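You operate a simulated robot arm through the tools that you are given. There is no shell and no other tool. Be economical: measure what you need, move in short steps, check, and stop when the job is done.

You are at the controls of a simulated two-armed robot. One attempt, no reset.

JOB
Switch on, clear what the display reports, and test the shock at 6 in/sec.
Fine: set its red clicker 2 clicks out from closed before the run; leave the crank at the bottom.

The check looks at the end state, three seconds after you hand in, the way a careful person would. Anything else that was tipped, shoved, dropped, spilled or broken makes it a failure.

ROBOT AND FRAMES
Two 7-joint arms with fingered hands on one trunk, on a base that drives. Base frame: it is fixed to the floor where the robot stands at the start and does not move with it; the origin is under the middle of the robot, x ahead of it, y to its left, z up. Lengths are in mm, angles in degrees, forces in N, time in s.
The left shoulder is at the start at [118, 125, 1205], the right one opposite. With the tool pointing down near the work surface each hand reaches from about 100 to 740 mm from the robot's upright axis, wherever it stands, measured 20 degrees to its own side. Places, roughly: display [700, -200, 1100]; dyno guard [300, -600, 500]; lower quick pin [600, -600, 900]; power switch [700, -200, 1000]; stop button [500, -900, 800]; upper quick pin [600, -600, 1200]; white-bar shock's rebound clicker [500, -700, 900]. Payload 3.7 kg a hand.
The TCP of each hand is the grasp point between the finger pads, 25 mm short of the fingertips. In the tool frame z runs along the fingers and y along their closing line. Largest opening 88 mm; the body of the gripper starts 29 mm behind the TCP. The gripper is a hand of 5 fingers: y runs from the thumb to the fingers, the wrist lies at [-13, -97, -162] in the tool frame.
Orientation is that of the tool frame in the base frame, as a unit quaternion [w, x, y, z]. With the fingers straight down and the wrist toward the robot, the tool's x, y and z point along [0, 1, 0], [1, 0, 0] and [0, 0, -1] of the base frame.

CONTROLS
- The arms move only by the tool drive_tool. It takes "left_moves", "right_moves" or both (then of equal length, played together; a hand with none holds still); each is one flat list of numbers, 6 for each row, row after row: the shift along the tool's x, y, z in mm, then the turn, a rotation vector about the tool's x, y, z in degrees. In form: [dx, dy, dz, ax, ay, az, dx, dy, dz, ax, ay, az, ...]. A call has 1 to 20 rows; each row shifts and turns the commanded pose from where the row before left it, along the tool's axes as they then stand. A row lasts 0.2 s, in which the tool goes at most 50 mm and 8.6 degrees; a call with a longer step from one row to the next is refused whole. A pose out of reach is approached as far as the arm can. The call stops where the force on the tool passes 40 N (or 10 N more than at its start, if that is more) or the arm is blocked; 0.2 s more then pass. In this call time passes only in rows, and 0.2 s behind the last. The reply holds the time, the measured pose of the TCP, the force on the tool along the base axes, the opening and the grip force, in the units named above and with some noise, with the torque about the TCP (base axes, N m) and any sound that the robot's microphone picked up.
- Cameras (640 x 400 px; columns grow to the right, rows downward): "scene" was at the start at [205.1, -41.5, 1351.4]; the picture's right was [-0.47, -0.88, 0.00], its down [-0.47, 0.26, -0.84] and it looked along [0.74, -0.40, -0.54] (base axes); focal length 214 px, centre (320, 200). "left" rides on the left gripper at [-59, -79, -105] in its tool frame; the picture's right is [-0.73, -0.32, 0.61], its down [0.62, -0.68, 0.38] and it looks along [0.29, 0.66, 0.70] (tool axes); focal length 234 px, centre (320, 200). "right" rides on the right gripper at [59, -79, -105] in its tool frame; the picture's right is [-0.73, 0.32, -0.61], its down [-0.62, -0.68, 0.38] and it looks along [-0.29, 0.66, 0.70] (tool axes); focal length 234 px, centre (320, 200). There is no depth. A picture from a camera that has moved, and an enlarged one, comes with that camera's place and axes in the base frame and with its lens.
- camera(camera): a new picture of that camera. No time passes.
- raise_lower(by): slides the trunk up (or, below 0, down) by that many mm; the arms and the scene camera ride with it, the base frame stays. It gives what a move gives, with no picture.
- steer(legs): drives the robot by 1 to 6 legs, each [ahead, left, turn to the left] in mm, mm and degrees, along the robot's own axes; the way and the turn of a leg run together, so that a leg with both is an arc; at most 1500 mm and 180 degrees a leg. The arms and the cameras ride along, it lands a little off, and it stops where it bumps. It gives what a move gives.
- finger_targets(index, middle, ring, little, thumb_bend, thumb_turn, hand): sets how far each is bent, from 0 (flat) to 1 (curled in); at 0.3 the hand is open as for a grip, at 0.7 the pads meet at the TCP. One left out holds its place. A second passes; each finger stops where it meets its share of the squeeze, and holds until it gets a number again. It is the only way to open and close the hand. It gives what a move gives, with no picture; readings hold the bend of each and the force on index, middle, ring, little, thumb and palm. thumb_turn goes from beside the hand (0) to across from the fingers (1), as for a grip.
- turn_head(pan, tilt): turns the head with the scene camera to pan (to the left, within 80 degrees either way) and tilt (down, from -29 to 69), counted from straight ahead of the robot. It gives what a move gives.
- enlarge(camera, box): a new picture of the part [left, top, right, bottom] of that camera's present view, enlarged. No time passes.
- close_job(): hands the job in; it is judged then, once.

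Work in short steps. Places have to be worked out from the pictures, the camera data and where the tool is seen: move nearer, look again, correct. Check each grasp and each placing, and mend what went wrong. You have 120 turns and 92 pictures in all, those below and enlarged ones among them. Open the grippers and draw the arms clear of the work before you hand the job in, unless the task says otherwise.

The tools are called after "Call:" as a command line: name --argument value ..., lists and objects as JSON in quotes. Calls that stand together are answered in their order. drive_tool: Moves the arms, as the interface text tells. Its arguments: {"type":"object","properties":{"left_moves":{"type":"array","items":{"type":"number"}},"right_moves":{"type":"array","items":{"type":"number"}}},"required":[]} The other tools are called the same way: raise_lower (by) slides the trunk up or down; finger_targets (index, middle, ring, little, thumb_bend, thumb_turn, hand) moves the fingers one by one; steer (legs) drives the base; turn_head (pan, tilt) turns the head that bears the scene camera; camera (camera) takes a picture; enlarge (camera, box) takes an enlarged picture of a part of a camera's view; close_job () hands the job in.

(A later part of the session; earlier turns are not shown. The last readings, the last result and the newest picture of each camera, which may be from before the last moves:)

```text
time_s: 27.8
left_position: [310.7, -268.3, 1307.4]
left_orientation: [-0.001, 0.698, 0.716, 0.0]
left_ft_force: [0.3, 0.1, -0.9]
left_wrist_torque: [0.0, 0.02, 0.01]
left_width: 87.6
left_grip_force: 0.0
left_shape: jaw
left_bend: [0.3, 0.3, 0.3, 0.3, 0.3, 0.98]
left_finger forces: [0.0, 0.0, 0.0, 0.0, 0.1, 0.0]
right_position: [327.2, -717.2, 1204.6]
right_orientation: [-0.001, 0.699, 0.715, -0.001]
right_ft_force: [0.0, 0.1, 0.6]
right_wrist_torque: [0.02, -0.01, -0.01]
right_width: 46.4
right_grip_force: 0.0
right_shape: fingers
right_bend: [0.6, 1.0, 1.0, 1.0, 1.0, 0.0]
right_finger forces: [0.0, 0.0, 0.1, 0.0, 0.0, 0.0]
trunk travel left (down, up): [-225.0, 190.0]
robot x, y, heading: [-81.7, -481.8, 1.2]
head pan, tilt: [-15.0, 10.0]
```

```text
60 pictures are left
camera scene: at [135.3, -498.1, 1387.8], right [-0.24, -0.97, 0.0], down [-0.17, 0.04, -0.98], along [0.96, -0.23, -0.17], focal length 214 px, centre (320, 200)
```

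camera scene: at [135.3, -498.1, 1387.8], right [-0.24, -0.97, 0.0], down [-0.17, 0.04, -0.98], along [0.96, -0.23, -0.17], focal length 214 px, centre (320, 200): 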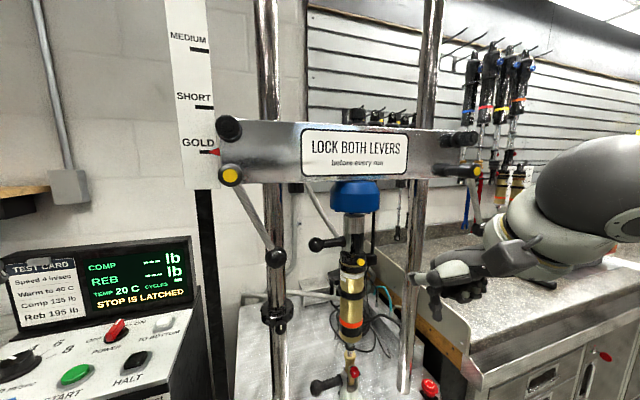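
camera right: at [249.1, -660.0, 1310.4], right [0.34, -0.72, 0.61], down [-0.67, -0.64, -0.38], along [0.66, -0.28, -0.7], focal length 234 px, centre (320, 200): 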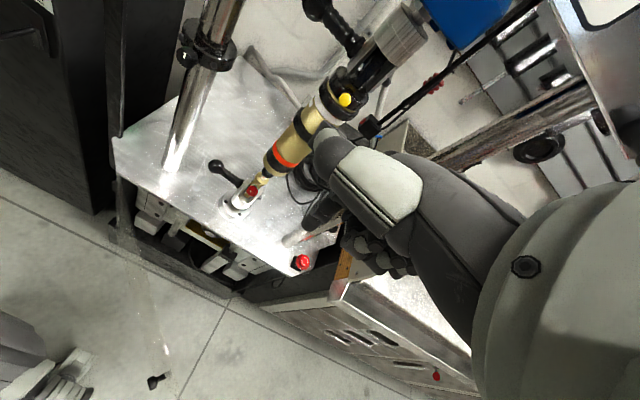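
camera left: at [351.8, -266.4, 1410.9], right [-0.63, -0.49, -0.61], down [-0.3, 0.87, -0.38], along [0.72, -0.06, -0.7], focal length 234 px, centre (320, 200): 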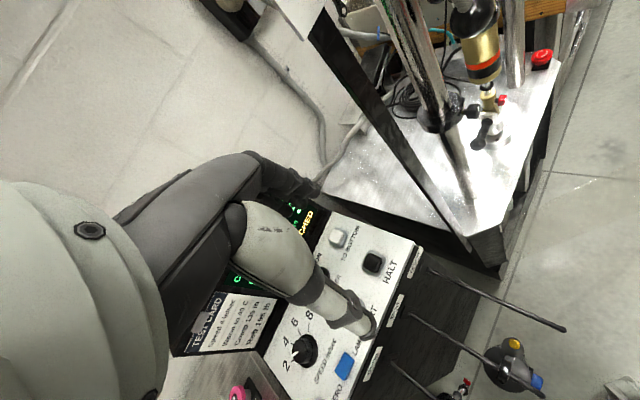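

Stop button: mushroom with twist arrows at about [524,-898,796]. I shape a thumb–index–middle grip and bring the right hand over it.

Call:
finger_targets --hand "right" --index 0.35 --middle 0.35 --ring 1 --little 1 --thumb_bend 0.35 --thumb_turn 1

Call:
drive_tool --right_moves '[-30, 0, 38, 0, 0, 0, -30, 0, 38, 0, 0, 0, -30, 0, 38, 0, 0, 0, -30, 0, 38, 0, 0, 0, -30, 0, 38, 0, 0, 0, -31, 0, 38, 0, 0, 0, 0, 40, 0, 0, 0, 0, 0, 40, 0, 0, 0, 0, 0, 40, 0, 0, 0, 0, 0, 30, 10, 0, 0, 0]'

Call:
turn_head --pan -30 --tilt 35

Call:
camera --camera "scene"

Call:
camera --camera "right"

```text
time_s: 28.8
left_position: [312.0, -268.4, 1308.1]
left_orientation: [0.0, 0.699, 0.716, -0.001]
left_ft_force: [-0.4, 0.6, 0.5]
left_wrist_torque: [0.03, -0.03, -0.02]
left_width: 88.0
left_grip_force: 0.0
left_shape: jaw
left_bend: [0.3, 0.3, 0.3, 0.3, 0.3, 0.98]
left_finger forces: [0.0, 0.0, 0.1, 0.1, 0.0, 0.1]
right_position: [326.2, -717.9, 1206.3]
right_orientation: [-0.001, 0.7, 0.714, 0.0]
right_ft_force: [0.3, 0.2, -0.3]
right_wrist_torque: [-0.02, 0.02, 0.0]
right_width: 73.7
right_grip_force: 0.1
right_shape: fingers
right_bend: [0.35, 0.35, 1.0, 1.0, 0.35, 0.98]
right_finger forces: [0.1, 0.0, 0.1, 0.0, 0.0, 0.1]
trunk travel left (down, up): [-225.0, 190.0]
robot x, y, heading: [-80.0, -480.1, 1.2]
head pan, tilt: [-15.0, 10.0]
```

```text
time_s: 31.0
left_position: [312.0, -269.2, 1308.2]
left_orientation: [-0.001, 0.699, 0.715, 0.0]
left_ft_force: [0.0, -0.4, 0.0]
left_wrist_torque: [-0.03, 0.01, 0.02]
left_width: 87.5
left_grip_force: 0.1
left_shape: jaw
left_bend: [0.3, 0.3, 0.3, 0.3, 0.3, 0.98]
left_finger forces: [0.0, 0.1, 0.0, 0.0, 0.0, 0.1]
right_position: [497.1, -899.7, 975.1]
right_orientation: [-0.001, 0.699, 0.715, -0.001]
right_ft_force: [-1.0, 0.4, 0.1]
right_wrist_torque: [-0.02, 0.0, 0.01]
right_width: 73.8
right_grip_force: 0.1
right_shape: fingers
right_bend: [0.35, 0.35, 1.0, 1.0, 0.35, 0.98]
right_finger forces: [0.0, 0.1, 0.1, 0.1, 0.0, 0.1]
right hand out of reach, approached as far as the arm can: row 1, 2
trunk travel left (down, up): [-225.0, 190.0]
robot x, y, heading: [-80.2, -478.2, 1.2]
head pan, tilt: [-15.0, 10.0]
```

```text
time_s: 31.9
left_position: [312.1, -267.5, 1307.4]
left_orientation: [0.0, 0.699, 0.715, 0.0]
left_ft_force: [0.0, 0.0, 0.2]
left_wrist_torque: [0.02, 0.03, -0.01]
left_width: 87.6
left_grip_force: 0.0
left_shape: jaw
left_bend: [0.3, 0.3, 0.3, 0.3, 0.3, 0.98]
left_finger forces: [0.1, 0.0, 0.0, 0.0, 0.0, 0.1]
right_position: [494.5, -900.2, 975.5]
right_orientation: [-0.001, 0.699, 0.716, -0.001]
right_ft_force: [-0.1, 0.4, -0.3]
right_wrist_torque: [0.02, -0.03, 0.01]
right_width: 74.1
right_grip_force: 0.0
right_shape: fingers
right_bend: [0.35, 0.35, 1.0, 1.0, 0.35, 0.98]
right_finger forces: [0.0, 0.0, 0.0, 0.0, 0.1, 0.0]
trunk travel left (down, up): [-225.0, 190.0]
robot x, y, heading: [-80.9, -478.5, 1.3]
head pan, tilt: [-30.0, 35.0]
```

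```text
59 pictures are left
camera scene: at [122.2, -518.3, 1347.8], right [-0.48, -0.88, 0.0], down [-0.5, 0.28, -0.82], along [0.72, -0.39, -0.57], focal length 214 px, centre (320, 200)
```

scene: 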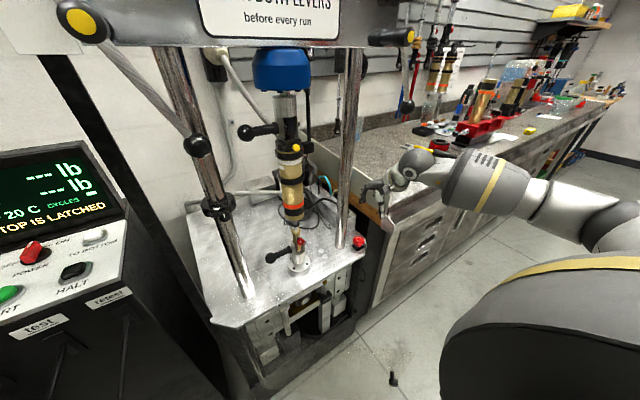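

```text
58 pictures are left
camera right: at [417.1, -842.7, 1080.6], right [0.34, -0.72, 0.61], down [-0.67, -0.64, -0.38], along [0.66, -0.28, -0.7], focal length 234 px, centre (320, 200)
```

right: 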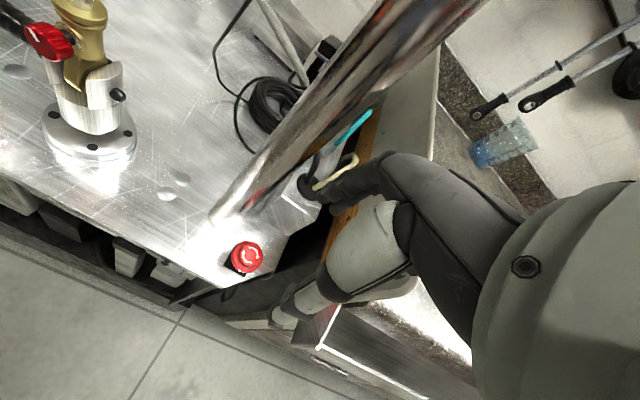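

Stop re-measured at [530,-902,796]. I move over it and descend in steps.

Call:
drive_tool --right_moves '[-3, 35, 20, 0, 0, 0, 0, 0, 40, 0, 0, 0, 0, 0, 40, 0, 0, 0, 0, 0, 30, 0, 0, 0]'

Call:
camera --camera "right"

Call:
enlarge --camera "scene" --box '[300, 130, 460, 290]'

```text
time_s: 32.9
left_position: [312.3, -269.8, 1307.8]
left_orientation: [0.0, 0.699, 0.715, 0.0]
left_ft_force: [0.5, -0.6, -0.1]
left_wrist_torque: [0.01, 0.04, 0.01]
left_width: 87.9
left_grip_force: 0.1
left_shape: jaw
left_bend: [0.3, 0.3, 0.3, 0.3, 0.3, 0.98]
left_finger forces: [0.1, 0.1, 0.0, 0.0, 0.0, 0.0]
right_position: [528.2, -903.9, 847.3]
right_orientation: [0.0, 0.699, 0.715, 0.0]
right_ft_force: [0.4, -0.2, -0.1]
right_wrist_torque: [-0.01, -0.02, 0.01]
right_width: 74.0
right_grip_force: 0.1
right_shape: fingers
right_bend: [0.35, 0.35, 1.0, 1.0, 0.35, 0.98]
right_finger forces: [0.1, 0.1, 0.0, 0.1, 0.0, 0.0]
trunk travel left (down, up): [-225.0, 190.0]
robot x, y, heading: [-81.5, -478.4, 1.1]
head pan, tilt: [-30.0, 35.0]
```

```text
57 pictures are left
camera right: at [448.5, -847.3, 951.6], right [0.34, -0.72, 0.61], down [-0.67, -0.64, -0.38], along [0.66, -0.28, -0.7], focal length 234 px, centre (320, 200)
```

right: 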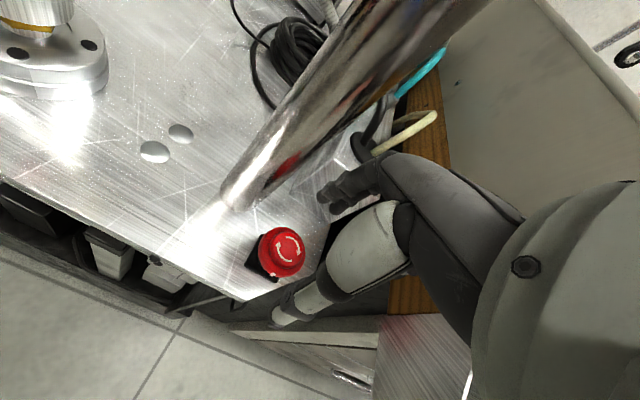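

```text
2.50 times, centred on (380, 210) of scene
camera zoom: at [122.1, -518.5, 1347.7], right [-0.48, -0.88, 0.0], down [-0.5, 0.28, -0.82], along [0.72, -0.39, -0.57], focal length 536 px, centre (170, 175)
```

zoom: 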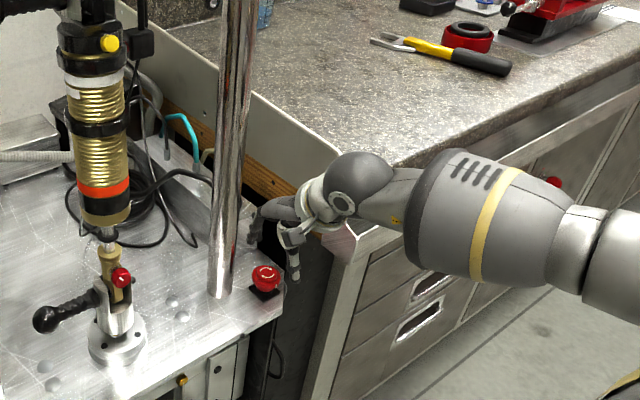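

Aligned over the mushroom. Lower 38 mm and close thumb, index and middle on it.

Call:
drive_tool --right_moves '[2, 2, 20, 0, 0, 0, 0, 0, 18, 0, 0, 0]'

Call:
finger_targets --hand "right" --index 0.7 --middle 0.7 --thumb_bend 0.7

Call:
camera --camera "right"

```text
time_s: 33.5
left_position: [311.2, -269.2, 1307.4]
left_orientation: [-0.001, 0.699, 0.715, -0.001]
left_ft_force: [0.1, -0.1, 0.6]
left_wrist_torque: [0.02, 0.01, -0.02]
left_width: 87.7
left_grip_force: 0.0
left_shape: jaw
left_bend: [0.3, 0.3, 0.3, 0.3, 0.3, 0.98]
left_finger forces: [0.1, 0.1, 0.1, 0.0, 0.1, 0.1]
right_position: [529.5, -900.3, 807.7]
right_orientation: [0.0, 0.699, 0.715, -0.002]
right_ft_force: [0.1, 1.1, -1.4]
right_wrist_torque: [0.02, -0.05, 0.01]
right_width: 73.9
right_grip_force: 0.0
right_shape: fingers
right_bend: [0.35, 0.35, 1.0, 1.0, 0.35, 0.98]
right_finger forces: [0.1, 0.0, 0.1, 0.1, 0.0, 0.0]
trunk travel left (down, up): [-225.0, 190.0]
robot x, y, heading: [-79.0, -481.4, 1.5]
head pan, tilt: [-30.0, 35.0]
```

```text
time_s: 34.5
left_position: [312.7, -267.5, 1308.2]
left_orientation: [0.0, 0.698, 0.716, -0.001]
left_ft_force: [-0.6, 1.0, -0.9]
left_wrist_torque: [-0.01, -0.02, 0.01]
left_width: 87.7
left_grip_force: 0.1
left_shape: jaw
left_bend: [0.3, 0.3, 0.3, 0.3, 0.3, 0.98]
left_finger forces: [0.0, 0.0, 0.1, 0.0, 0.0, 0.1]
right_position: [531.5, -900.5, 809.5]
right_orientation: [0.001, 0.699, 0.715, 0.001]
right_ft_force: [13.8, 2.6, 10.1]
right_wrist_torque: [-0.05, -0.66, 0.03]
right_width: 14.0
right_grip_force: 13.7
right_shape: fingers
right_bend: [0.6, 0.55, 1.0, 1.0, 0.66, 1.0]
right_finger forces: [6.2, 19.5, 0.0, 0.0, 1.9, 0.1]
trunk travel left (down, up): [-225.0, 190.0]
robot x, y, heading: [-82.3, -483.8, 1.3]
head pan, tilt: [-30.0, 35.0]
```

```text
55 pictures are left
camera right: at [452.9, -843.5, 914.6], right [0.34, -0.72, 0.61], down [-0.67, -0.64, -0.39], along [0.67, -0.27, -0.69], focal length 234 px, centre (320, 200)
```

right: 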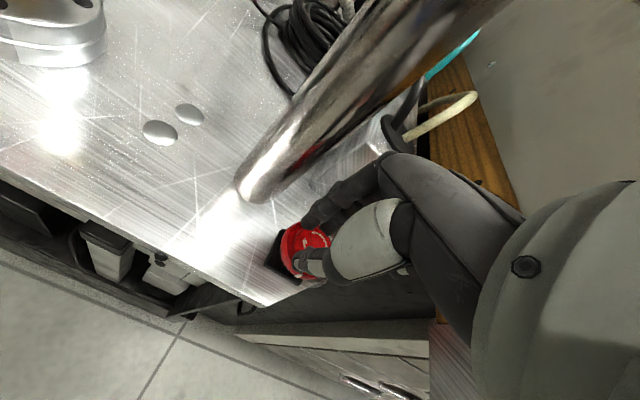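

The pads rode on the mushroom's top. I open, go 12 mm lower with a slight shift, and close again.

Call:
finger_targets --hand "right" --index 0.4 --middle 0.4 --thumb_bend 0.35

Call:
drive_tool --right_moves '[5, 0, 6, 0, 0, 0, 0, 0, 7, 0, 0, 0]'

Call:
finger_targets --hand "right" --index 0.65 --middle 0.65 --thumb_bend 0.7

Call:
camera --camera "right"

```text
time_s: 35.5
left_position: [312.5, -268.4, 1307.1]
left_orientation: [0.0, 0.699, 0.715, 0.0]
left_ft_force: [0.8, 0.0, 0.6]
left_wrist_torque: [0.01, -0.02, 0.0]
left_width: 87.6
left_grip_force: 0.0
left_shape: jaw
left_bend: [0.3, 0.3, 0.3, 0.3, 0.3, 0.98]
left_finger forces: [0.0, 0.0, 0.0, 0.1, 0.0, 0.1]
right_position: [530.4, -901.9, 806.6]
right_orientation: [-0.002, 0.699, 0.715, -0.002]
right_ft_force: [-0.8, -0.1, -1.0]
right_wrist_torque: [0.0, -0.01, 0.0]
right_width: 68.4
right_grip_force: 0.0
right_shape: fingers
right_bend: [0.4, 0.4, 1.0, 1.0, 0.35, 0.98]
right_finger forces: [0.0, 0.0, 0.1, 0.0, 0.0, 0.0]
trunk travel left (down, up): [-225.0, 190.0]
robot x, y, heading: [-82.0, -478.5, 1.1]
head pan, tilt: [-30.0, 35.0]
```

```text
time_s: 36.0
left_position: [312.4, -268.2, 1306.5]
left_orientation: [0.001, 0.699, 0.716, -0.001]
left_ft_force: [0.4, 0.8, 0.5]
left_wrist_torque: [0.01, 0.0, 0.01]
left_width: 87.7
left_grip_force: 0.1
left_shape: jaw
left_bend: [0.3, 0.3, 0.3, 0.3, 0.3, 0.98]
left_finger forces: [0.0, 0.1, 0.0, 0.0, 0.0, 0.0]
right_position: [531.2, -897.9, 794.3]
right_orientation: [0.0, 0.7, 0.715, -0.001]
right_ft_force: [0.4, -0.4, 0.3]
right_wrist_torque: [0.02, 0.0, -0.01]
right_width: 68.4
right_grip_force: 0.1
right_shape: fingers
right_bend: [0.4, 0.4, 1.0, 1.0, 0.35, 0.98]
right_finger forces: [0.0, 0.1, 0.0, 0.0, 0.0, 0.1]
trunk travel left (down, up): [-225.0, 190.0]
robot x, y, heading: [-80.7, -476.6, 1.2]
head pan, tilt: [-30.0, 35.0]
```

```text
time_s: 37.0
left_position: [313.6, -269.5, 1308.2]
left_orientation: [-0.001, 0.698, 0.716, 0.0]
left_ft_force: [-0.2, -0.1, 0.7]
left_wrist_torque: [0.0, 0.0, -0.03]
left_width: 87.5
left_grip_force: 0.1
left_shape: jaw
left_bend: [0.3, 0.3, 0.3, 0.3, 0.3, 0.98]
left_finger forces: [0.0, 0.0, 0.0, 0.1, 0.0, 0.0]
right_position: [532.6, -895.7, 795.9]
right_orientation: [-0.001, 0.699, 0.715, 0.0]
right_ft_force: [8.9, 2.5, -1.9]
right_wrist_torque: [0.08, -0.17, 0.04]
right_width: 24.7
right_grip_force: 9.6
right_shape: fingers
right_bend: [0.56, 0.55, 1.0, 1.0, 0.62, 1.0]
right_finger forces: [5.7, 8.0, 0.0, 0.0, 5.9, 0.1]
trunk travel left (down, up): [-225.0, 190.0]
robot x, y, heading: [-84.6, -477.7, 1.4]
head pan, tilt: [-30.0, 35.0]
```

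```text
54 pictures are left
camera right: at [454.3, -839.4, 899.6], right [0.34, -0.72, 0.61], down [-0.67, -0.64, -0.38], along [0.66, -0.27, -0.7], focal length 234 px, centre (320, 200)
```

right: 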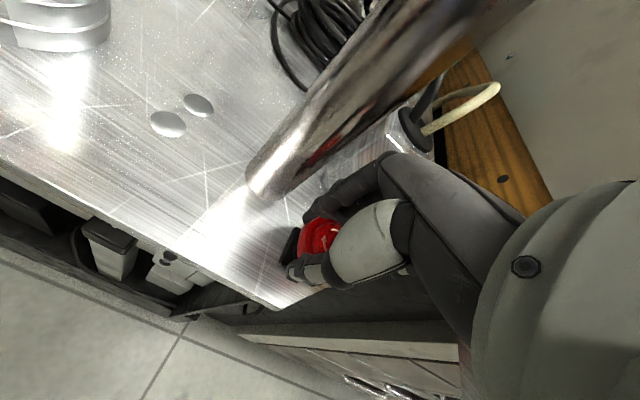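

Gripped on the rim from both sides. Twist clockwise 48°.

Call:
drive_tool --right_moves '[0, 0, 0, 0, 0, 8, 0, 0, 0, 0, 0, 8, 0, 0, 0, 0, 0, 8, 0, 0, 0, 0, 0, 8, 0, 0, 0, 0, 0, 8, 0, 0, 0, 0, 0, 8]'

Call:
camera --camera "scene"

```text
time_s: 38.5
left_position: [313.1, -267.4, 1305.4]
left_orientation: [0.0, 0.698, 0.716, -0.002]
left_ft_force: [-0.3, -0.3, -0.2]
left_wrist_torque: [-0.01, 0.0, -0.04]
left_width: 87.8
left_grip_force: 0.0
left_shape: jaw
left_bend: [0.3, 0.3, 0.3, 0.3, 0.3, 0.98]
left_finger forces: [0.0, 0.0, 0.1, 0.0, 0.0, 0.1]
right_position: [535.6, -895.5, 795.1]
right_orientation: [0.0, 0.929, 0.37, 0.003]
right_ft_force: [28.1, 3.9, 4.6]
right_wrist_torque: [0.12, -0.43, 0.64]
right_width: 25.6
right_grip_force: 15.6
right_shape: fingers
right_bend: [0.51, 0.53, 1.0, 1.0, 0.65, 1.0]
right_finger forces: [15.4, 11.4, 0.0, 0.0, 4.6, 0.1]
trunk travel left (down, up): [-225.0, 190.0]
robot x, y, heading: [-81.9, -481.4, 1.5]
head pan, tilt: [-30.0, 35.0]
```

```text
53 pictures are left
camera scene: at [124.6, -517.3, 1347.4], right [-0.48, -0.88, 0.0], down [-0.5, 0.28, -0.82], along [0.72, -0.39, -0.57], focal length 214 px, centre (320, 200)
```

scene: 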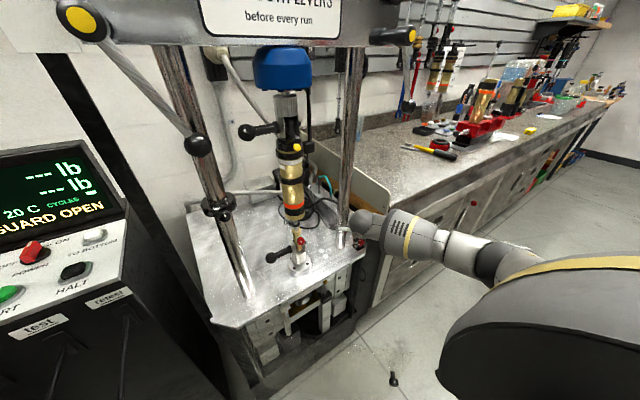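

Stop released; display now says "GUARD OPEN". I open the fingers, rise, untwist and back away.

Call:
finger_targets --hand "right" --index 0.35 --middle 0.35 --thumb_bend 0.3

Call:
drive_tool --right_moves '[0, 0, -30, 0, 0, 0, 0, 0, -40, 0, 0, 0, 0, 0, -40, 0, 0, -8, 0, 0, -40, 0, 0, -8, 0, 0, 0, 0, 0, -8, 0, 0, 0, 0, 0, -8, 0, 0, 0, 0, 0, -8, 0, -20, 0, 0, 0, -8, 0, -40, 0, 0, 0, 0, 0, -40, 0, 0, 0, 0, 0, -40, 0, 0, 0, 0, 0, -40, 0, 0, 0, 0, 0, -40, 0, 0, 0, 0]'

Call:
turn_head --pan -25 --tilt 60

Call:
camera --camera "scene"

```text
time_s: 39.5
left_position: [310.5, -268.1, 1306.1]
left_orientation: [0.0, 0.698, 0.716, 0.0]
left_ft_force: [0.6, -0.9, 1.1]
left_wrist_torque: [0.02, 0.02, -0.03]
left_width: 87.6
left_grip_force: 0.0
left_shape: jaw
left_bend: [0.3, 0.3, 0.3, 0.3, 0.3, 0.98]
left_finger forces: [0.0, 0.1, 0.1, 0.1, 0.1, 0.0]
right_position: [530.7, -897.0, 793.9]
right_orientation: [-0.001, 0.93, 0.368, -0.001]
right_ft_force: [-0.3, 0.0, -0.1]
right_wrist_torque: [0.01, 0.0, 0.0]
right_width: 79.6
right_grip_force: 0.0
right_shape: fingers
right_bend: [0.35, 0.35, 1.0, 1.0, 0.3, 0.98]
right_finger forces: [0.0, 0.0, 0.0, 0.0, 0.0, 0.0]
trunk travel left (down, up): [-225.0, 190.0]
robot x, y, heading: [-79.5, -479.4, 1.4]
head pan, tilt: [-30.0, 35.0]
```

```text
time_s: 42.2
left_position: [310.2, -268.6, 1307.7]
left_orientation: [0.0, 0.699, 0.715, 0.001]
left_ft_force: [-0.2, -0.4, -0.6]
left_wrist_torque: [-0.02, -0.01, -0.01]
left_width: 87.9
left_grip_force: 0.1
left_shape: jaw
left_bend: [0.3, 0.3, 0.3, 0.3, 0.3, 0.98]
left_finger forces: [0.1, 0.1, 0.0, 0.0, 0.1, 0.1]
right_position: [311.4, -896.2, 945.2]
right_orientation: [-0.001, 0.699, 0.715, 0.0]
right_ft_force: [0.5, -0.5, 0.1]
right_wrist_torque: [0.0, -0.03, 0.04]
right_width: 79.6
right_grip_force: 0.0
right_shape: fingers
right_bend: [0.35, 0.35, 1.0, 1.0, 0.3, 0.98]
right_finger forces: [0.1, 0.1, 0.0, 0.0, 0.0, 0.0]
trunk travel left (down, up): [-225.0, 190.0]
robot x, y, heading: [-82.4, -482.1, 1.1]
head pan, tilt: [-30.0, 35.0]
```

```text
time_s: 43.1
left_position: [311.5, -269.5, 1307.3]
left_orientation: [0.001, 0.699, 0.716, 0.0]
left_ft_force: [0.1, 0.0, 0.0]
left_wrist_torque: [0.0, -0.03, -0.02]
left_width: 87.6
left_grip_force: 0.2
left_shape: jaw
left_bend: [0.3, 0.3, 0.3, 0.3, 0.3, 0.98]
left_finger forces: [0.0, 0.1, 0.1, 0.0, 0.1, 0.0]
right_position: [313.3, -897.2, 944.1]
right_orientation: [0.0, 0.699, 0.715, -0.001]
right_ft_force: [0.0, -0.4, -1.1]
right_wrist_torque: [-0.02, 0.0, -0.02]
right_width: 79.3
right_grip_force: 0.1
right_shape: fingers
right_bend: [0.35, 0.35, 1.0, 1.0, 0.3, 0.98]
right_finger forces: [0.0, 0.1, 0.0, 0.0, 0.0, 0.0]
trunk travel left (down, up): [-225.0, 190.0]
robot x, y, heading: [-80.1, -482.1, 1.3]
head pan, tilt: [-25.0, 60.0]
```

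```text
52 pictures are left
camera scene: at [110.7, -506.3, 1320.2], right [-0.42, -0.91, 0.0], down [-0.74, 0.34, -0.58], along [0.53, -0.24, -0.81], focal length 214 px, centre (320, 200)
```

scene: 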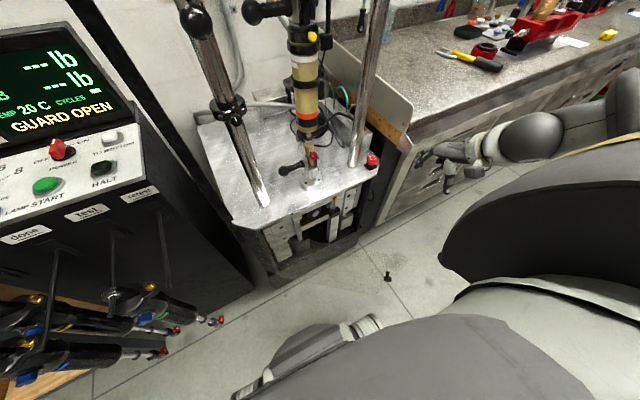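

Call:
enlarge --camera "scene" --box '[230, 150, 450, 330]'

Call:
enlarge --camera "right" --box '[0, 100, 400, 400]'

```text
2.22 times, centred on (340, 240) of scene
camera zoom: at [110.7, -506.3, 1320.2], right [-0.42, -0.91, 0.0], down [-0.74, 0.34, -0.58], along [0.53, -0.24, -0.81], focal length 477 px, centre (276, 111)
```

zoom: 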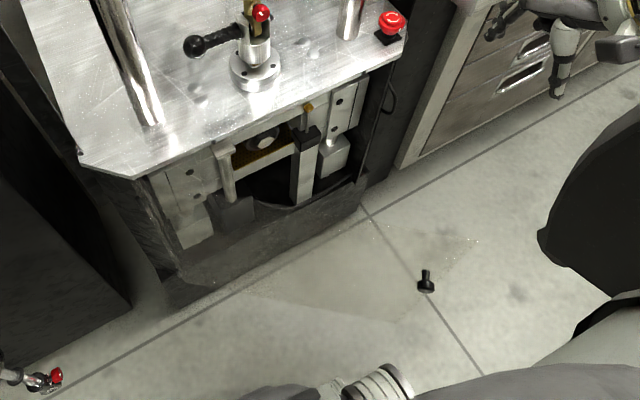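

```text
1.33 times, centred on (200, 250) of right
camera zoom: at [234.6, -839.8, 1049.4], right [0.34, -0.72, 0.61], down [-0.67, -0.64, -0.38], along [0.66, -0.28, -0.7], focal length 312 px, centre (480, 133)
```

zoom: 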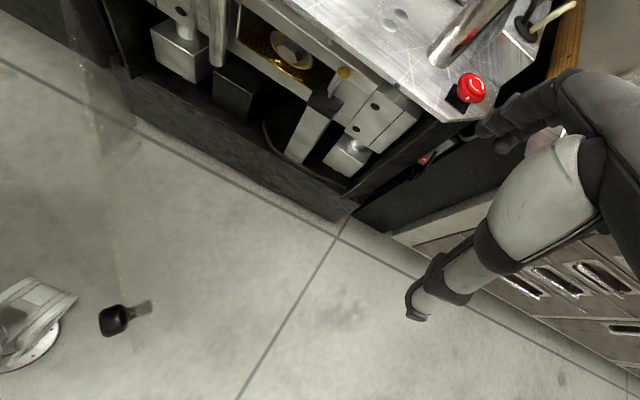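

The guard is a clear door hinged at the table's left front corner (~[500,-380]), z 300–750, its free edge now near [204,-820]. I'll push it shut from the robot side at mid-panel; first move the hand over there with fingers half-closed.

Call:
finger_targets --hand "right" --index 0.65 --middle 0.65 --ring 0.65 --little 0.65 --thumb_bend 0.5

Call:
drive_tool --right_moves '[40, -8, 0, 0, 0, 0, 40, -8, 0, 0, 0, 0, 40, -8, 0, 0, 0, 0, 40, -8, 0, 0, 0, 0, 40, -8, 0, 0, 0, 0, 40, -8, 0, 0, 0, 0, 40, -8, 0, 0, 0, 0, 15, -8, 0, 0, 0, 0]'

Call:
drive_tool --right_moves '[0, 0, 45, 0, 0, 0, 0, 0, 45, 0, 0, 0, 0, 0, 45, 0, 0, 0, 0, 0, 45, 0, 0, 0, 0, 0, 45, 0, 0, 0, 0, 0, 25, 0, 0, 0]'

Call:
camera --camera "scene"

```text
time_s: 44.1
left_position: [312.0, -267.6, 1307.1]
left_orientation: [-0.001, 0.699, 0.715, 0.0]
left_ft_force: [-0.1, 1.2, -0.4]
left_wrist_torque: [0.0, -0.01, 0.03]
left_width: 87.6
left_grip_force: 0.0
left_shape: jaw
left_bend: [0.3, 0.3, 0.3, 0.3, 0.3, 0.98]
left_finger forces: [0.0, 0.0, 0.1, 0.0, 0.0, 0.1]
right_position: [312.3, -897.4, 944.9]
right_orientation: [-0.001, 0.699, 0.715, 0.0]
right_ft_force: [0.2, -0.3, 0.9]
right_wrist_torque: [0.0, 0.04, -0.01]
right_width: 25.5
right_grip_force: 0.1
right_shape: fingers
right_bend: [0.65, 0.65, 0.65, 0.65, 0.5, 1.0]
right_finger forces: [0.1, 0.0, 0.1, 0.1, 0.1, 0.0]
trunk travel left (down, up): [-225.0, 190.0]
robot x, y, heading: [-77.3, -478.3, 1.3]
head pan, tilt: [-25.0, 60.0]
```

```text
time_s: 45.9
left_position: [311.7, -268.4, 1307.3]
left_orientation: [0.002, 0.698, 0.716, -0.001]
left_ft_force: [-0.3, -0.8, -0.2]
left_wrist_torque: [0.01, 0.01, 0.0]
left_width: 87.4
left_grip_force: 0.1
left_shape: jaw
left_bend: [0.3, 0.3, 0.3, 0.3, 0.3, 0.98]
left_finger forces: [0.0, 0.1, 0.0, 0.0, 0.1, 0.0]
right_position: [339.5, -657.7, 884.7]
right_orientation: [-0.004, 0.699, 0.715, -0.002]
right_ft_force: [-0.8, 0.0, -0.5]
right_wrist_torque: [-0.04, -0.02, 0.02]
right_width: 25.5
right_grip_force: 0.1
right_shape: fingers
right_bend: [0.65, 0.65, 0.65, 0.65, 0.5, 1.0]
right_finger forces: [0.1, 0.0, 0.0, 0.1, 0.0, 0.0]
right hand out of reach, approached as far as the arm can: row 2, 3, 4, 5, 6, 7, 8
trunk travel left (down, up): [-225.0, 190.0]
robot x, y, heading: [-81.5, -477.2, 1.4]
head pan, tilt: [-25.0, 60.0]
```

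```text
time_s: 47.3
left_position: [311.6, -267.2, 1307.1]
left_orientation: [0.0, 0.698, 0.716, 0.001]
left_ft_force: [0.1, -0.4, -0.5]
left_wrist_torque: [-0.02, -0.02, 0.03]
left_width: 87.6
left_grip_force: 0.0
left_shape: jaw
left_bend: [0.3, 0.3, 0.3, 0.3, 0.3, 0.98]
left_finger forces: [0.0, 0.0, 0.1, 0.0, 0.0, 0.1]
right_position: [358.9, -675.8, 865.5]
right_orientation: [-0.004, 0.698, 0.717, -0.002]
right_ft_force: [-0.3, -0.2, 0.8]
right_wrist_torque: [0.0, -0.01, 0.01]
right_width: 25.5
right_grip_force: 0.0
right_shape: fingers
right_bend: [0.65, 0.65, 0.65, 0.65, 0.5, 1.0]
right_finger forces: [0.0, 0.0, 0.0, 0.0, 0.1, 0.0]
right hand out of reach, approached as far as the arm can: row 1, 2, 3, 4, 5, 6
trunk travel left (down, up): [-225.0, 190.0]
robot x, y, heading: [-79.3, -477.2, 1.1]
head pan, tilt: [-25.0, 60.0]
```

```text
49 pictures are left
camera scene: at [116.4, -497.9, 1323.0], right [-0.29, -0.96, 0.0], down [-0.76, 0.23, -0.61], along [0.58, -0.18, -0.79], focal length 214 px, centre (320, 200)
```

scene: 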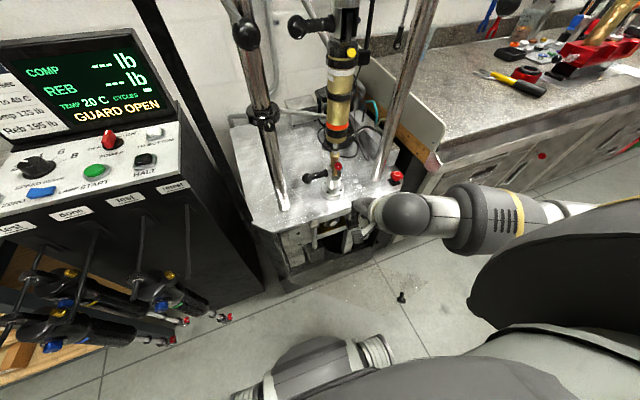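

Pose was too cramped. I back the robot 110 mm (hand comes to x≈250, clear of the door), then lower the trunk 160 mm.

Call:
steer --legs '[[-110, 0, 0]]'

Call:
drive_tool --right_moves '[20, 0, 0, 0, 0, 0, 20, 0, 0, 0, 0, 0]'

Call:
camera --camera "scene"

```text
time_s: 48.5
left_position: [202.2, -270.5, 1308.4]
left_orientation: [0.0, 0.699, 0.715, 0.001]
left_ft_force: [-0.4, -0.1, 0.4]
left_wrist_torque: [0.02, 0.0, -0.01]
left_width: 87.7
left_grip_force: 0.0
left_shape: jaw
left_bend: [0.3, 0.3, 0.3, 0.3, 0.3, 0.98]
left_finger forces: [0.1, 0.0, 0.0, 0.0, 0.0, 0.1]
right_position: [249.4, -679.1, 865.2]
right_orientation: [-0.003, 0.698, 0.716, 0.0]
right_ft_force: [0.8, 0.0, 0.5]
right_wrist_torque: [0.01, 0.03, 0.01]
right_width: 25.4
right_grip_force: 0.0
right_shape: fingers
right_bend: [0.65, 0.65, 0.65, 0.65, 0.5, 1.0]
right_finger forces: [0.1, 0.0, 0.0, 0.0, 0.1, 0.0]
trunk travel left (down, up): [-225.0, 190.0]
robot x, y, heading: [-189.0, -485.1, 1.2]
head pan, tilt: [-25.0, 60.0]
```

```text
time_s: 49.1
left_position: [206.0, -270.1, 1306.3]
left_orientation: [0.0, 0.7, 0.715, -0.001]
left_ft_force: [-0.3, -0.2, 0.0]
left_wrist_torque: [0.02, 0.0, -0.03]
left_width: 87.9
left_grip_force: 0.0
left_shape: jaw
left_bend: [0.3, 0.3, 0.3, 0.3, 0.3, 0.98]
left_finger forces: [0.0, 0.1, 0.0, 0.0, 0.1, 0.0]
right_position: [250.8, -636.0, 865.3]
right_orientation: [-0.006, 0.7, 0.715, -0.001]
right_ft_force: [0.9, 0.8, 1.2]
right_wrist_torque: [-0.02, 0.11, 0.02]
right_width: 25.6
right_grip_force: 0.0
right_shape: fingers
right_bend: [0.65, 0.65, 0.65, 0.65, 0.5, 1.0]
right_finger forces: [0.0, 0.1, 0.1, 0.1, 0.0, 0.1]
trunk travel left (down, up): [-225.0, 190.0]
robot x, y, heading: [-187.8, -481.1, 1.3]
head pan, tilt: [-25.0, 60.0]
```

```text
48 pictures are left
camera scene: at [-3.8, -507.3, 1312.1], right [-0.46, -0.89, 0.0], down [-0.78, 0.4, -0.48], along [0.43, -0.22, -0.88], focal length 214 px, centre (320, 200)
```

scene: 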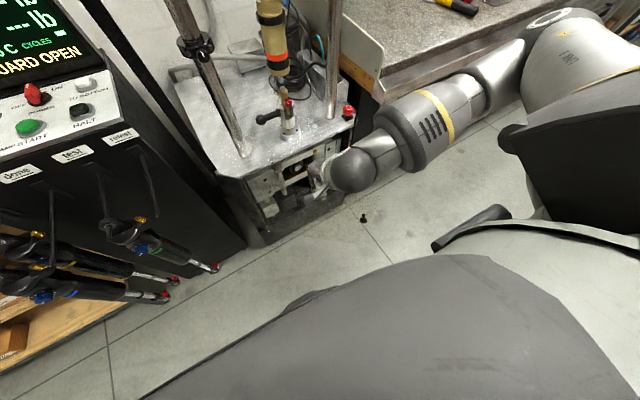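

Now lower the trunk 165 mm.

Call:
raise_lower --by -165

Call:
camera --camera "right"

```text
time_s: 50.0
left_position: [218.4, -269.7, 1233.5]
left_orientation: [-0.01, 0.694, 0.719, -0.016]
left_ft_force: [0.6, -0.4, -1.1]
left_wrist_torque: [-0.01, 0.01, 0.0]
left_width: 87.7
left_grip_force: 0.1
left_shape: jaw
left_bend: [0.3, 0.3, 0.3, 0.3, 0.3, 0.98]
left_finger forces: [0.0, 0.0, 0.0, 0.0, 0.0, 0.0]
right_position: [235.4, -638.3, 742.8]
right_orientation: [-0.072, 0.695, 0.712, -0.072]
right_ft_force: [-0.4, -0.9, 0.7]
right_wrist_torque: [0.01, -0.02, 0.01]
right_width: 25.5
right_grip_force: 0.0
right_shape: fingers
right_bend: [0.65, 0.65, 0.65, 0.65, 0.5, 1.0]
right_finger forces: [0.1, 0.1, 0.0, 0.0, 0.0, 0.1]
trunk travel left (down, up): [-160.0, 255.0]
robot x, y, heading: [-189.7, -484.4, 1.2]
head pan, tilt: [-25.0, 60.0]
stopped: the force on the tool passed its limit at 44 N (the readings are from after the stop); the commanded pose is now the measured one
```

```text
47 pictures are left
camera right: at [180.0, -580.7, 861.6], right [0.46, -0.72, 0.53], down [-0.73, -0.64, -0.24], along [0.51, -0.28, -0.82], focal length 234 px, centre (320, 200)
```

right: 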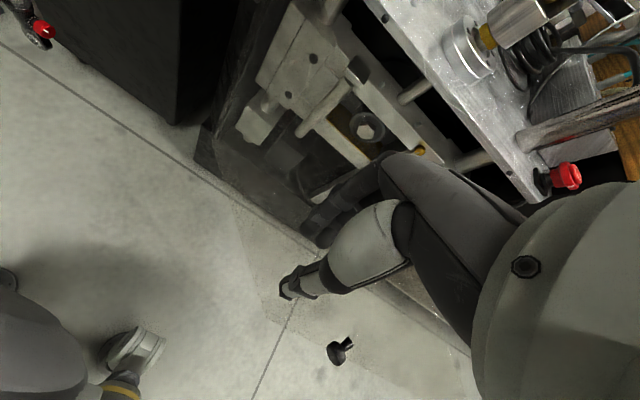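

Call:
enlarge --camera "right" --box '[180, 140, 480, 400]'

```text
1.54 times, centred on (330, 270) of right
camera zoom: at [180.0, -580.7, 861.6], right [0.46, -0.72, 0.53], down [-0.73, -0.64, -0.24], along [0.51, -0.28, -0.82], focal length 360 px, centre (305, 92)
```

zoom: 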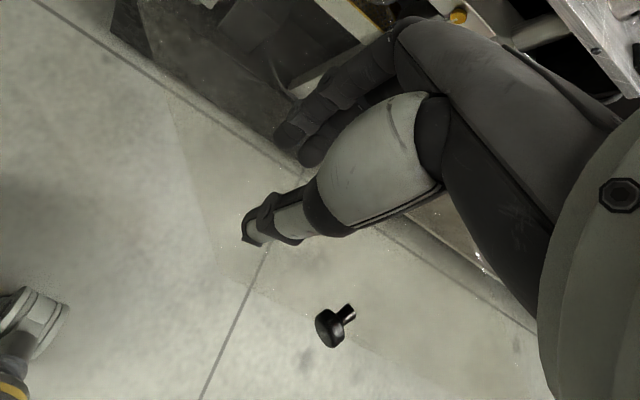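

The door has not moved; hand is ~75 mm outside it with fingertips below its top edge. I push along the tool's y (forward, slightly down).

Call:
drive_tool --right_moves '[-4, 18, 3, 0, 0, 0, -4, 18, 3, 0, 0, 0, -4, 18, 3, 0, 0, 0, -4, 18, 3, 0, 0, 0, -4, 18, 3, 0, 0, 0, -4, 18, 3, 0, 0, 0]'

Call:
camera --camera "right"

```text
time_s: 50.5
left_position: [213.9, -268.6, 1238.3]
left_orientation: [-0.005, 0.695, 0.718, -0.013]
left_ft_force: [1.7, 2.2, 0.7]
left_wrist_torque: [-0.29, 0.27, -0.04]
left_width: 87.8
left_grip_force: 0.1
left_shape: jaw
left_bend: [0.3, 0.3, 0.3, 0.3, 0.3, 0.98]
left_finger forces: [0.1, 0.0, 0.0, 0.0, 0.0, 0.1]
right_position: [254.6, -641.7, 738.0]
right_orientation: [-0.07, 0.696, 0.712, -0.07]
right_ft_force: [0.4, -1.2, -0.3]
right_wrist_torque: [0.0, -0.01, -0.01]
right_width: 25.3
right_grip_force: 0.0
right_shape: fingers
right_bend: [0.65, 0.65, 0.65, 0.65, 0.5, 1.0]
right_finger forces: [0.0, 0.0, 0.1, 0.1, 0.0, 0.0]
trunk travel left (down, up): [-160.0, 255.0]
robot x, y, heading: [-186.1, -482.5, 1.2]
head pan, tilt: [-25.0, 60.0]
stopped in row 2 (left hand): the force on the tool passed its limit at 50 N (the readings are from after the stop); the commanded pose is now the measured one
```

```text
45 pictures are left
camera right: at [199.2, -583.9, 856.5], right [0.45, -0.72, 0.53], down [-0.73, -0.64, -0.24], along [0.51, -0.28, -0.81], focal length 234 px, centre (320, 200)
```

right: 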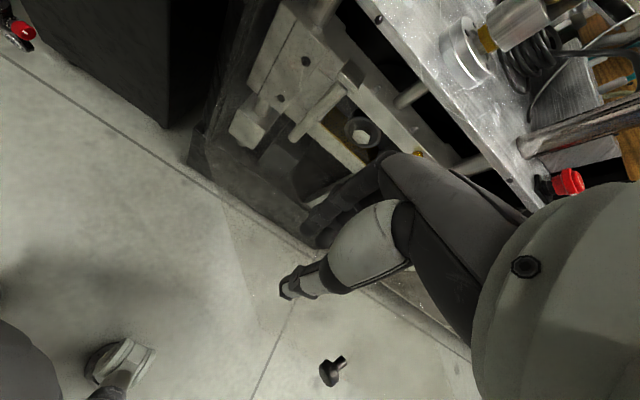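

The limit came from the left hand. I look at what it touches.

Call:
turn_head --pan 20 --tilt 45

Call:
camera --camera "scene"

```text
time_s: 51.6
left_position: [214.6, -267.8, 1239.6]
left_orientation: [-0.002, 0.695, 0.719, -0.012]
left_ft_force: [-19.8, 43.1, 22.8]
left_wrist_torque: [-6.65, -0.47, -5.29]
left_width: 87.8
left_grip_force: 0.0
left_shape: jaw
left_bend: [0.3, 0.3, 0.3, 0.3, 0.3, 0.98]
left_finger forces: [0.0, 0.0, 0.0, 0.0, 0.0, 0.0]
right_position: [255.4, -640.9, 739.2]
right_orientation: [-0.069, 0.695, 0.712, -0.069]
right_ft_force: [0.3, -0.2, -1.0]
right_wrist_torque: [0.0, 0.03, 0.02]
right_width: 25.5
right_grip_force: 0.0
right_shape: fingers
right_bend: [0.65, 0.65, 0.65, 0.65, 0.5, 1.0]
right_finger forces: [0.0, 0.0, 0.0, 0.0, 0.0, 0.1]
trunk travel left (down, up): [-160.0, 255.0]
robot x, y, heading: [-192.6, -482.3, 1.1]
head pan, tilt: [20.0, 45.0]
```

```text
44 pictures are left
camera scene: at [74.5, -517.6, 1258.5], right [-0.51, -0.86, 0.0], down [-0.63, 0.38, -0.68], along [0.58, -0.35, -0.74], focal length 214 px, centre (320, 200)
```

scene: 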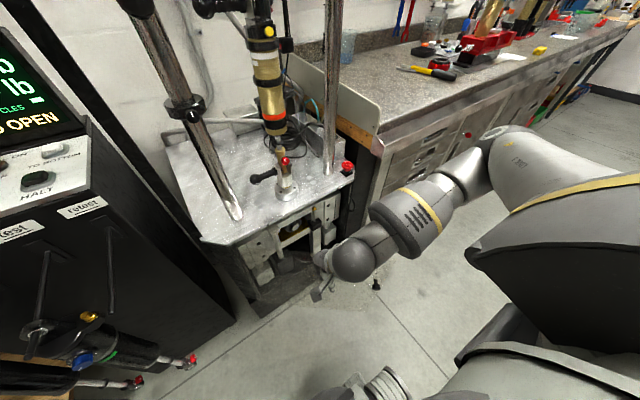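

The left arm presses on the robot's own head. I move the left hand forward and left, away from the head.

Call:
drive_tool --left_moves '[20, 5, 0, 0, 0, 0, 30, 10, 0, 0, 0, 0, 40, 15, 0, 0, 0, 0, 40, 20, 0, 0, 0, 0, 40, 20, 0, 0, 0, 0, 40, 20, 0, 0, 0, 0]'

Call:
turn_head --pan -15 --tilt 45

Call:
camera --camera "scene"

```text
time_s: 53.0
left_position: [298.1, -55.3, 1235.3]
left_orientation: [-0.005, 0.696, 0.718, -0.011]
left_ft_force: [0.6, 0.5, 0.0]
left_wrist_torque: [0.02, 0.0, -0.01]
left_width: 88.0
left_grip_force: 0.0
left_shape: jaw
left_bend: [0.3, 0.3, 0.3, 0.3, 0.3, 0.98]
left_finger forces: [0.0, 0.0, 0.1, 0.0, 0.0, 0.1]
right_position: [256.9, -641.3, 739.0]
right_orientation: [-0.069, 0.695, 0.712, -0.069]
right_ft_force: [-0.5, 0.2, 0.5]
right_wrist_torque: [0.01, 0.01, 0.03]
right_width: 25.4
right_grip_force: 0.0
right_shape: fingers
right_bend: [0.65, 0.65, 0.65, 0.65, 0.5, 1.0]
right_finger forces: [0.1, 0.0, 0.0, 0.1, 0.1, 0.0]
trunk travel left (down, up): [-160.0, 255.0]
robot x, y, heading: [-192.6, -483.2, 1.3]
head pan, tilt: [20.0, 45.0]
```

```text
time_s: 54.0
left_position: [297.1, -55.6, 1236.0]
left_orientation: [-0.005, 0.696, 0.718, -0.011]
left_ft_force: [-0.4, 0.2, -0.2]
left_wrist_torque: [-0.03, 0.0, -0.02]
left_width: 87.8
left_grip_force: 0.1
left_shape: jaw
left_bend: [0.3, 0.3, 0.3, 0.3, 0.3, 0.98]
left_finger forces: [0.0, 0.1, 0.1, 0.1, 0.0, 0.0]
right_position: [255.3, -640.9, 738.1]
right_orientation: [-0.069, 0.695, 0.712, -0.069]
right_ft_force: [-0.1, 0.2, 0.7]
right_wrist_torque: [0.02, 0.01, 0.01]
right_width: 25.4
right_grip_force: 0.0
right_shape: fingers
right_bend: [0.65, 0.65, 0.65, 0.65, 0.5, 1.0]
right_finger forces: [0.0, 0.0, 0.0, 0.0, 0.0, 0.0]
trunk travel left (down, up): [-160.0, 255.0]
robot x, y, heading: [-188.7, -480.8, 1.3]
head pan, tilt: [-15.0, 45.0]
```

```text
43 pictures are left
camera scene: at [85.4, -496.3, 1262.0], right [-0.24, -0.97, 0.0], down [-0.69, 0.17, -0.71], along [0.69, -0.17, -0.71], focal length 214 px, centre (320, 200)
```

scene: 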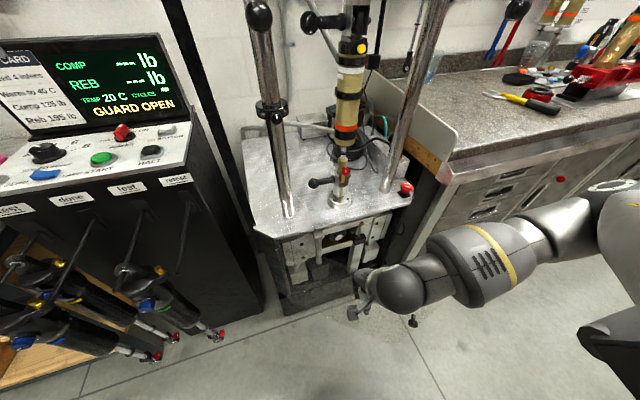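

Free now. Push the door with the right hand.

Call:
drive_tool --right_moves '[-4, 18, 3, 0, 0, 0, -4, 18, 3, 0, 0, 0, -4, 18, 3, 0, 0, 0, -4, 18, 3, 0, 0, 0, -4, 18, 3, 0, 0, 0, -4, 18, 3, 0, 0, 0]'

Call:
camera --camera "scene"

```text
time_s: 55.5
left_position: [297.3, -55.7, 1236.2]
left_orientation: [-0.005, 0.696, 0.718, -0.012]
left_ft_force: [-0.4, 0.1, 0.2]
left_wrist_torque: [-0.01, -0.01, -0.01]
left_width: 87.8
left_grip_force: 0.1
left_shape: jaw
left_bend: [0.3, 0.3, 0.3, 0.3, 0.3, 0.98]
left_finger forces: [0.0, 0.0, 0.0, 0.0, 0.0, 0.0]
right_position: [359.9, -661.2, 698.3]
right_orientation: [-0.069, 0.695, 0.713, -0.07]
right_ft_force: [0.2, 0.2, 0.5]
right_wrist_torque: [-0.02, -0.01, 0.01]
right_width: 25.6
right_grip_force: 0.0
right_shape: fingers
right_bend: [0.65, 0.65, 0.65, 0.65, 0.5, 1.0]
right_finger forces: [0.0, 0.1, 0.0, 0.0, 0.0, 0.0]
trunk travel left (down, up): [-160.0, 255.0]
robot x, y, heading: [-190.3, -483.5, 1.4]
head pan, tilt: [-15.0, 45.0]
```

```text
42 pictures are left
camera scene: at [85.7, -496.4, 1261.9], right [-0.24, -0.97, 0.0], down [-0.69, 0.17, -0.71], along [0.69, -0.17, -0.71], focal length 214 px, centre (320, 200)
```

scene: 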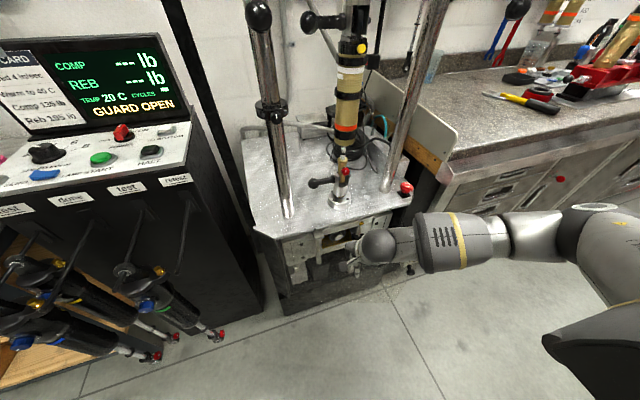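

The knob moved: the door is swinging shut with hardly any force. Continue pushing.

Call:
drive_tool --right_moves '[-3, 18, -3, 0, 0, 0, -3, 18, -3, 0, 0, 0, -2, 18, -3, 0, 0, 0, -2, 15, -3, 0, 0, 0, 0, 12, -2, 0, 0, 0, 0, 12, -2, 0, 0, 0]'

Call:
camera --camera "scene"

```text
time_s: 56.8
left_position: [297.4, -57.4, 1234.9]
left_orientation: [-0.006, 0.696, 0.718, -0.012]
left_ft_force: [0.2, 0.2, -0.2]
left_wrist_torque: [0.01, 0.04, 0.01]
left_width: 87.9
left_grip_force: 0.0
left_shape: jaw
left_bend: [0.3, 0.3, 0.3, 0.3, 0.3, 0.98]
left_finger forces: [0.1, 0.0, 0.0, 0.1, 0.0, 0.1]
right_position: [434.9, -670.6, 691.1]
right_orientation: [-0.076, 0.694, 0.712, -0.079]
right_ft_force: [-7.7, -0.9, -1.8]
right_wrist_torque: [-0.01, -0.33, -0.04]
right_width: 25.3
right_grip_force: 4.6
right_shape: fingers
right_bend: [0.65, 0.65, 0.65, 0.65, 0.5, 1.0]
right_finger forces: [0.0, 7.9, 0.0, 0.0, 0.0, 0.0]
trunk travel left (down, up): [-160.0, 255.0]
robot x, y, heading: [-191.0, -483.7, 1.2]
head pan, tilt: [-15.0, 45.0]
stopped in row 6 (right hand): the force on the tool passed its limit at 49 N (the readings are from after the stop); the commanded pose is now the measured one
```

```text
41 pictures are left
camera scene: at [85.2, -496.9, 1261.7], right [-0.24, -0.97, 0.0], down [-0.69, 0.17, -0.71], along [0.69, -0.17, -0.71], focal length 214 px, centre (320, 200)
```

scene: 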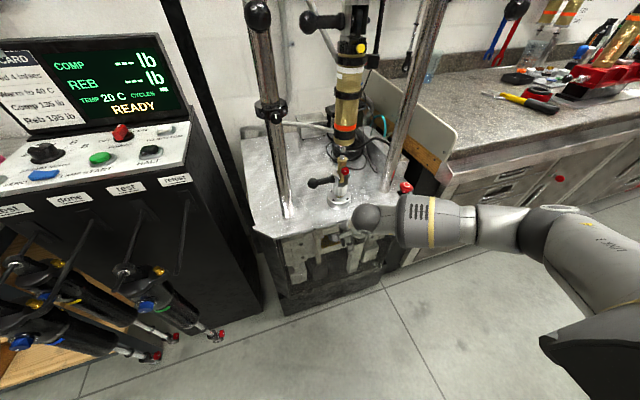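

"READY". I back the hand off, raise the trunk, and inspect the crosshead levers and pins.

Call:
drive_tool --right_moves '[0, -30, 0, 0, 0, 0, 0, -40, 0, 0, 0, 0, 0, -40, -20, 0, 0, 0]'

Call:
raise_lower --by 65

Call:
turn_head --pan -15 --tilt 8

Call:
enlarge --camera "scene" --box '[160, 80, 440, 280]'

```text
time_s: 57.6
left_position: [296.3, -56.3, 1235.9]
left_orientation: [-0.004, 0.696, 0.718, -0.011]
left_ft_force: [0.1, -0.1, 0.8]
left_wrist_torque: [0.02, 0.01, -0.04]
left_width: 87.8
left_grip_force: 0.0
left_shape: jaw
left_bend: [0.3, 0.3, 0.3, 0.3, 0.3, 0.98]
left_finger forces: [0.0, 0.1, 0.0, 0.1, 0.0, 0.1]
right_position: [332.5, -671.2, 736.4]
right_orientation: [-0.075, 0.694, 0.712, -0.075]
right_ft_force: [0.2, 0.2, 0.9]
right_wrist_torque: [0.02, 0.03, -0.02]
right_width: 25.6
right_grip_force: 0.0
right_shape: fingers
right_bend: [0.65, 0.65, 0.65, 0.65, 0.5, 1.0]
right_finger forces: [0.0, 0.1, 0.0, 0.0, 0.1, 0.1]
trunk travel left (down, up): [-160.0, 255.0]
robot x, y, heading: [-191.5, -477.2, 1.3]
head pan, tilt: [-15.0, 45.0]
```

```text
time_s: 58.6
left_position: [300.2, -55.8, 1299.5]
left_orientation: [-0.007, 0.697, 0.717, -0.013]
left_ft_force: [0.2, 0.2, -0.6]
left_wrist_torque: [0.0, 0.02, 0.03]
left_width: 87.7
left_grip_force: 0.0
left_shape: jaw
left_bend: [0.3, 0.3, 0.3, 0.3, 0.3, 0.98]
left_finger forces: [0.0, 0.0, 0.0, 0.0, 0.0, 0.0]
right_position: [335.7, -674.2, 800.1]
right_orientation: [-0.076, 0.694, 0.712, -0.078]
right_ft_force: [0.9, 0.2, -0.3]
right_wrist_torque: [0.01, -0.02, -0.01]
right_width: 25.7
right_grip_force: 0.1
right_shape: fingers
right_bend: [0.65, 0.65, 0.65, 0.65, 0.5, 1.0]
right_finger forces: [0.1, 0.0, 0.1, 0.0, 0.0, 0.1]
trunk travel left (down, up): [-225.0, 190.0]
robot x, y, heading: [-187.4, -480.3, 1.1]
head pan, tilt: [-15.0, 45.0]
```

```text
time_s: 59.6
left_position: [296.4, -56.1, 1300.5]
left_orientation: [-0.005, 0.696, 0.718, -0.011]
left_ft_force: [0.3, 0.9, -0.6]
left_wrist_torque: [-0.03, 0.0, 0.01]
left_width: 87.9
left_grip_force: 0.1
left_shape: jaw
left_bend: [0.3, 0.3, 0.3, 0.3, 0.3, 0.98]
left_finger forces: [0.0, 0.0, 0.0, 0.0, 0.0, 0.0]
right_position: [333.4, -673.3, 802.0]
right_orientation: [-0.074, 0.694, 0.712, -0.076]
right_ft_force: [0.7, 0.9, 0.4]
right_wrist_torque: [0.02, 0.02, -0.03]
right_width: 25.3
right_grip_force: 0.0
right_shape: fingers
right_bend: [0.65, 0.65, 0.65, 0.65, 0.5, 1.0]
right_finger forces: [0.0, 0.0, 0.0, 0.0, 0.1, 0.0]
trunk travel left (down, up): [-225.0, 190.0]
robot x, y, heading: [-190.3, -484.1, 1.0]
head pan, tilt: [-15.0, 8.0]
```

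```text
2.00 times, centred on (300, 180) of scene
camera zoom: at [26.2, -500.8, 1391.3], right [-0.24, -0.97, 0.0], down [-0.14, 0.03, -0.99], along [0.96, -0.24, -0.14], focal length 429 px, centre (360, 240)
```

zoom: 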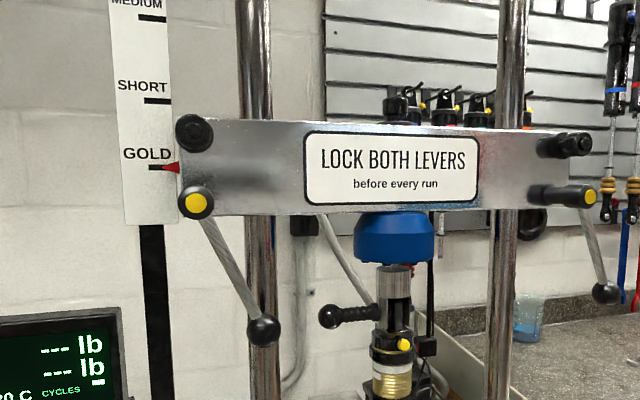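

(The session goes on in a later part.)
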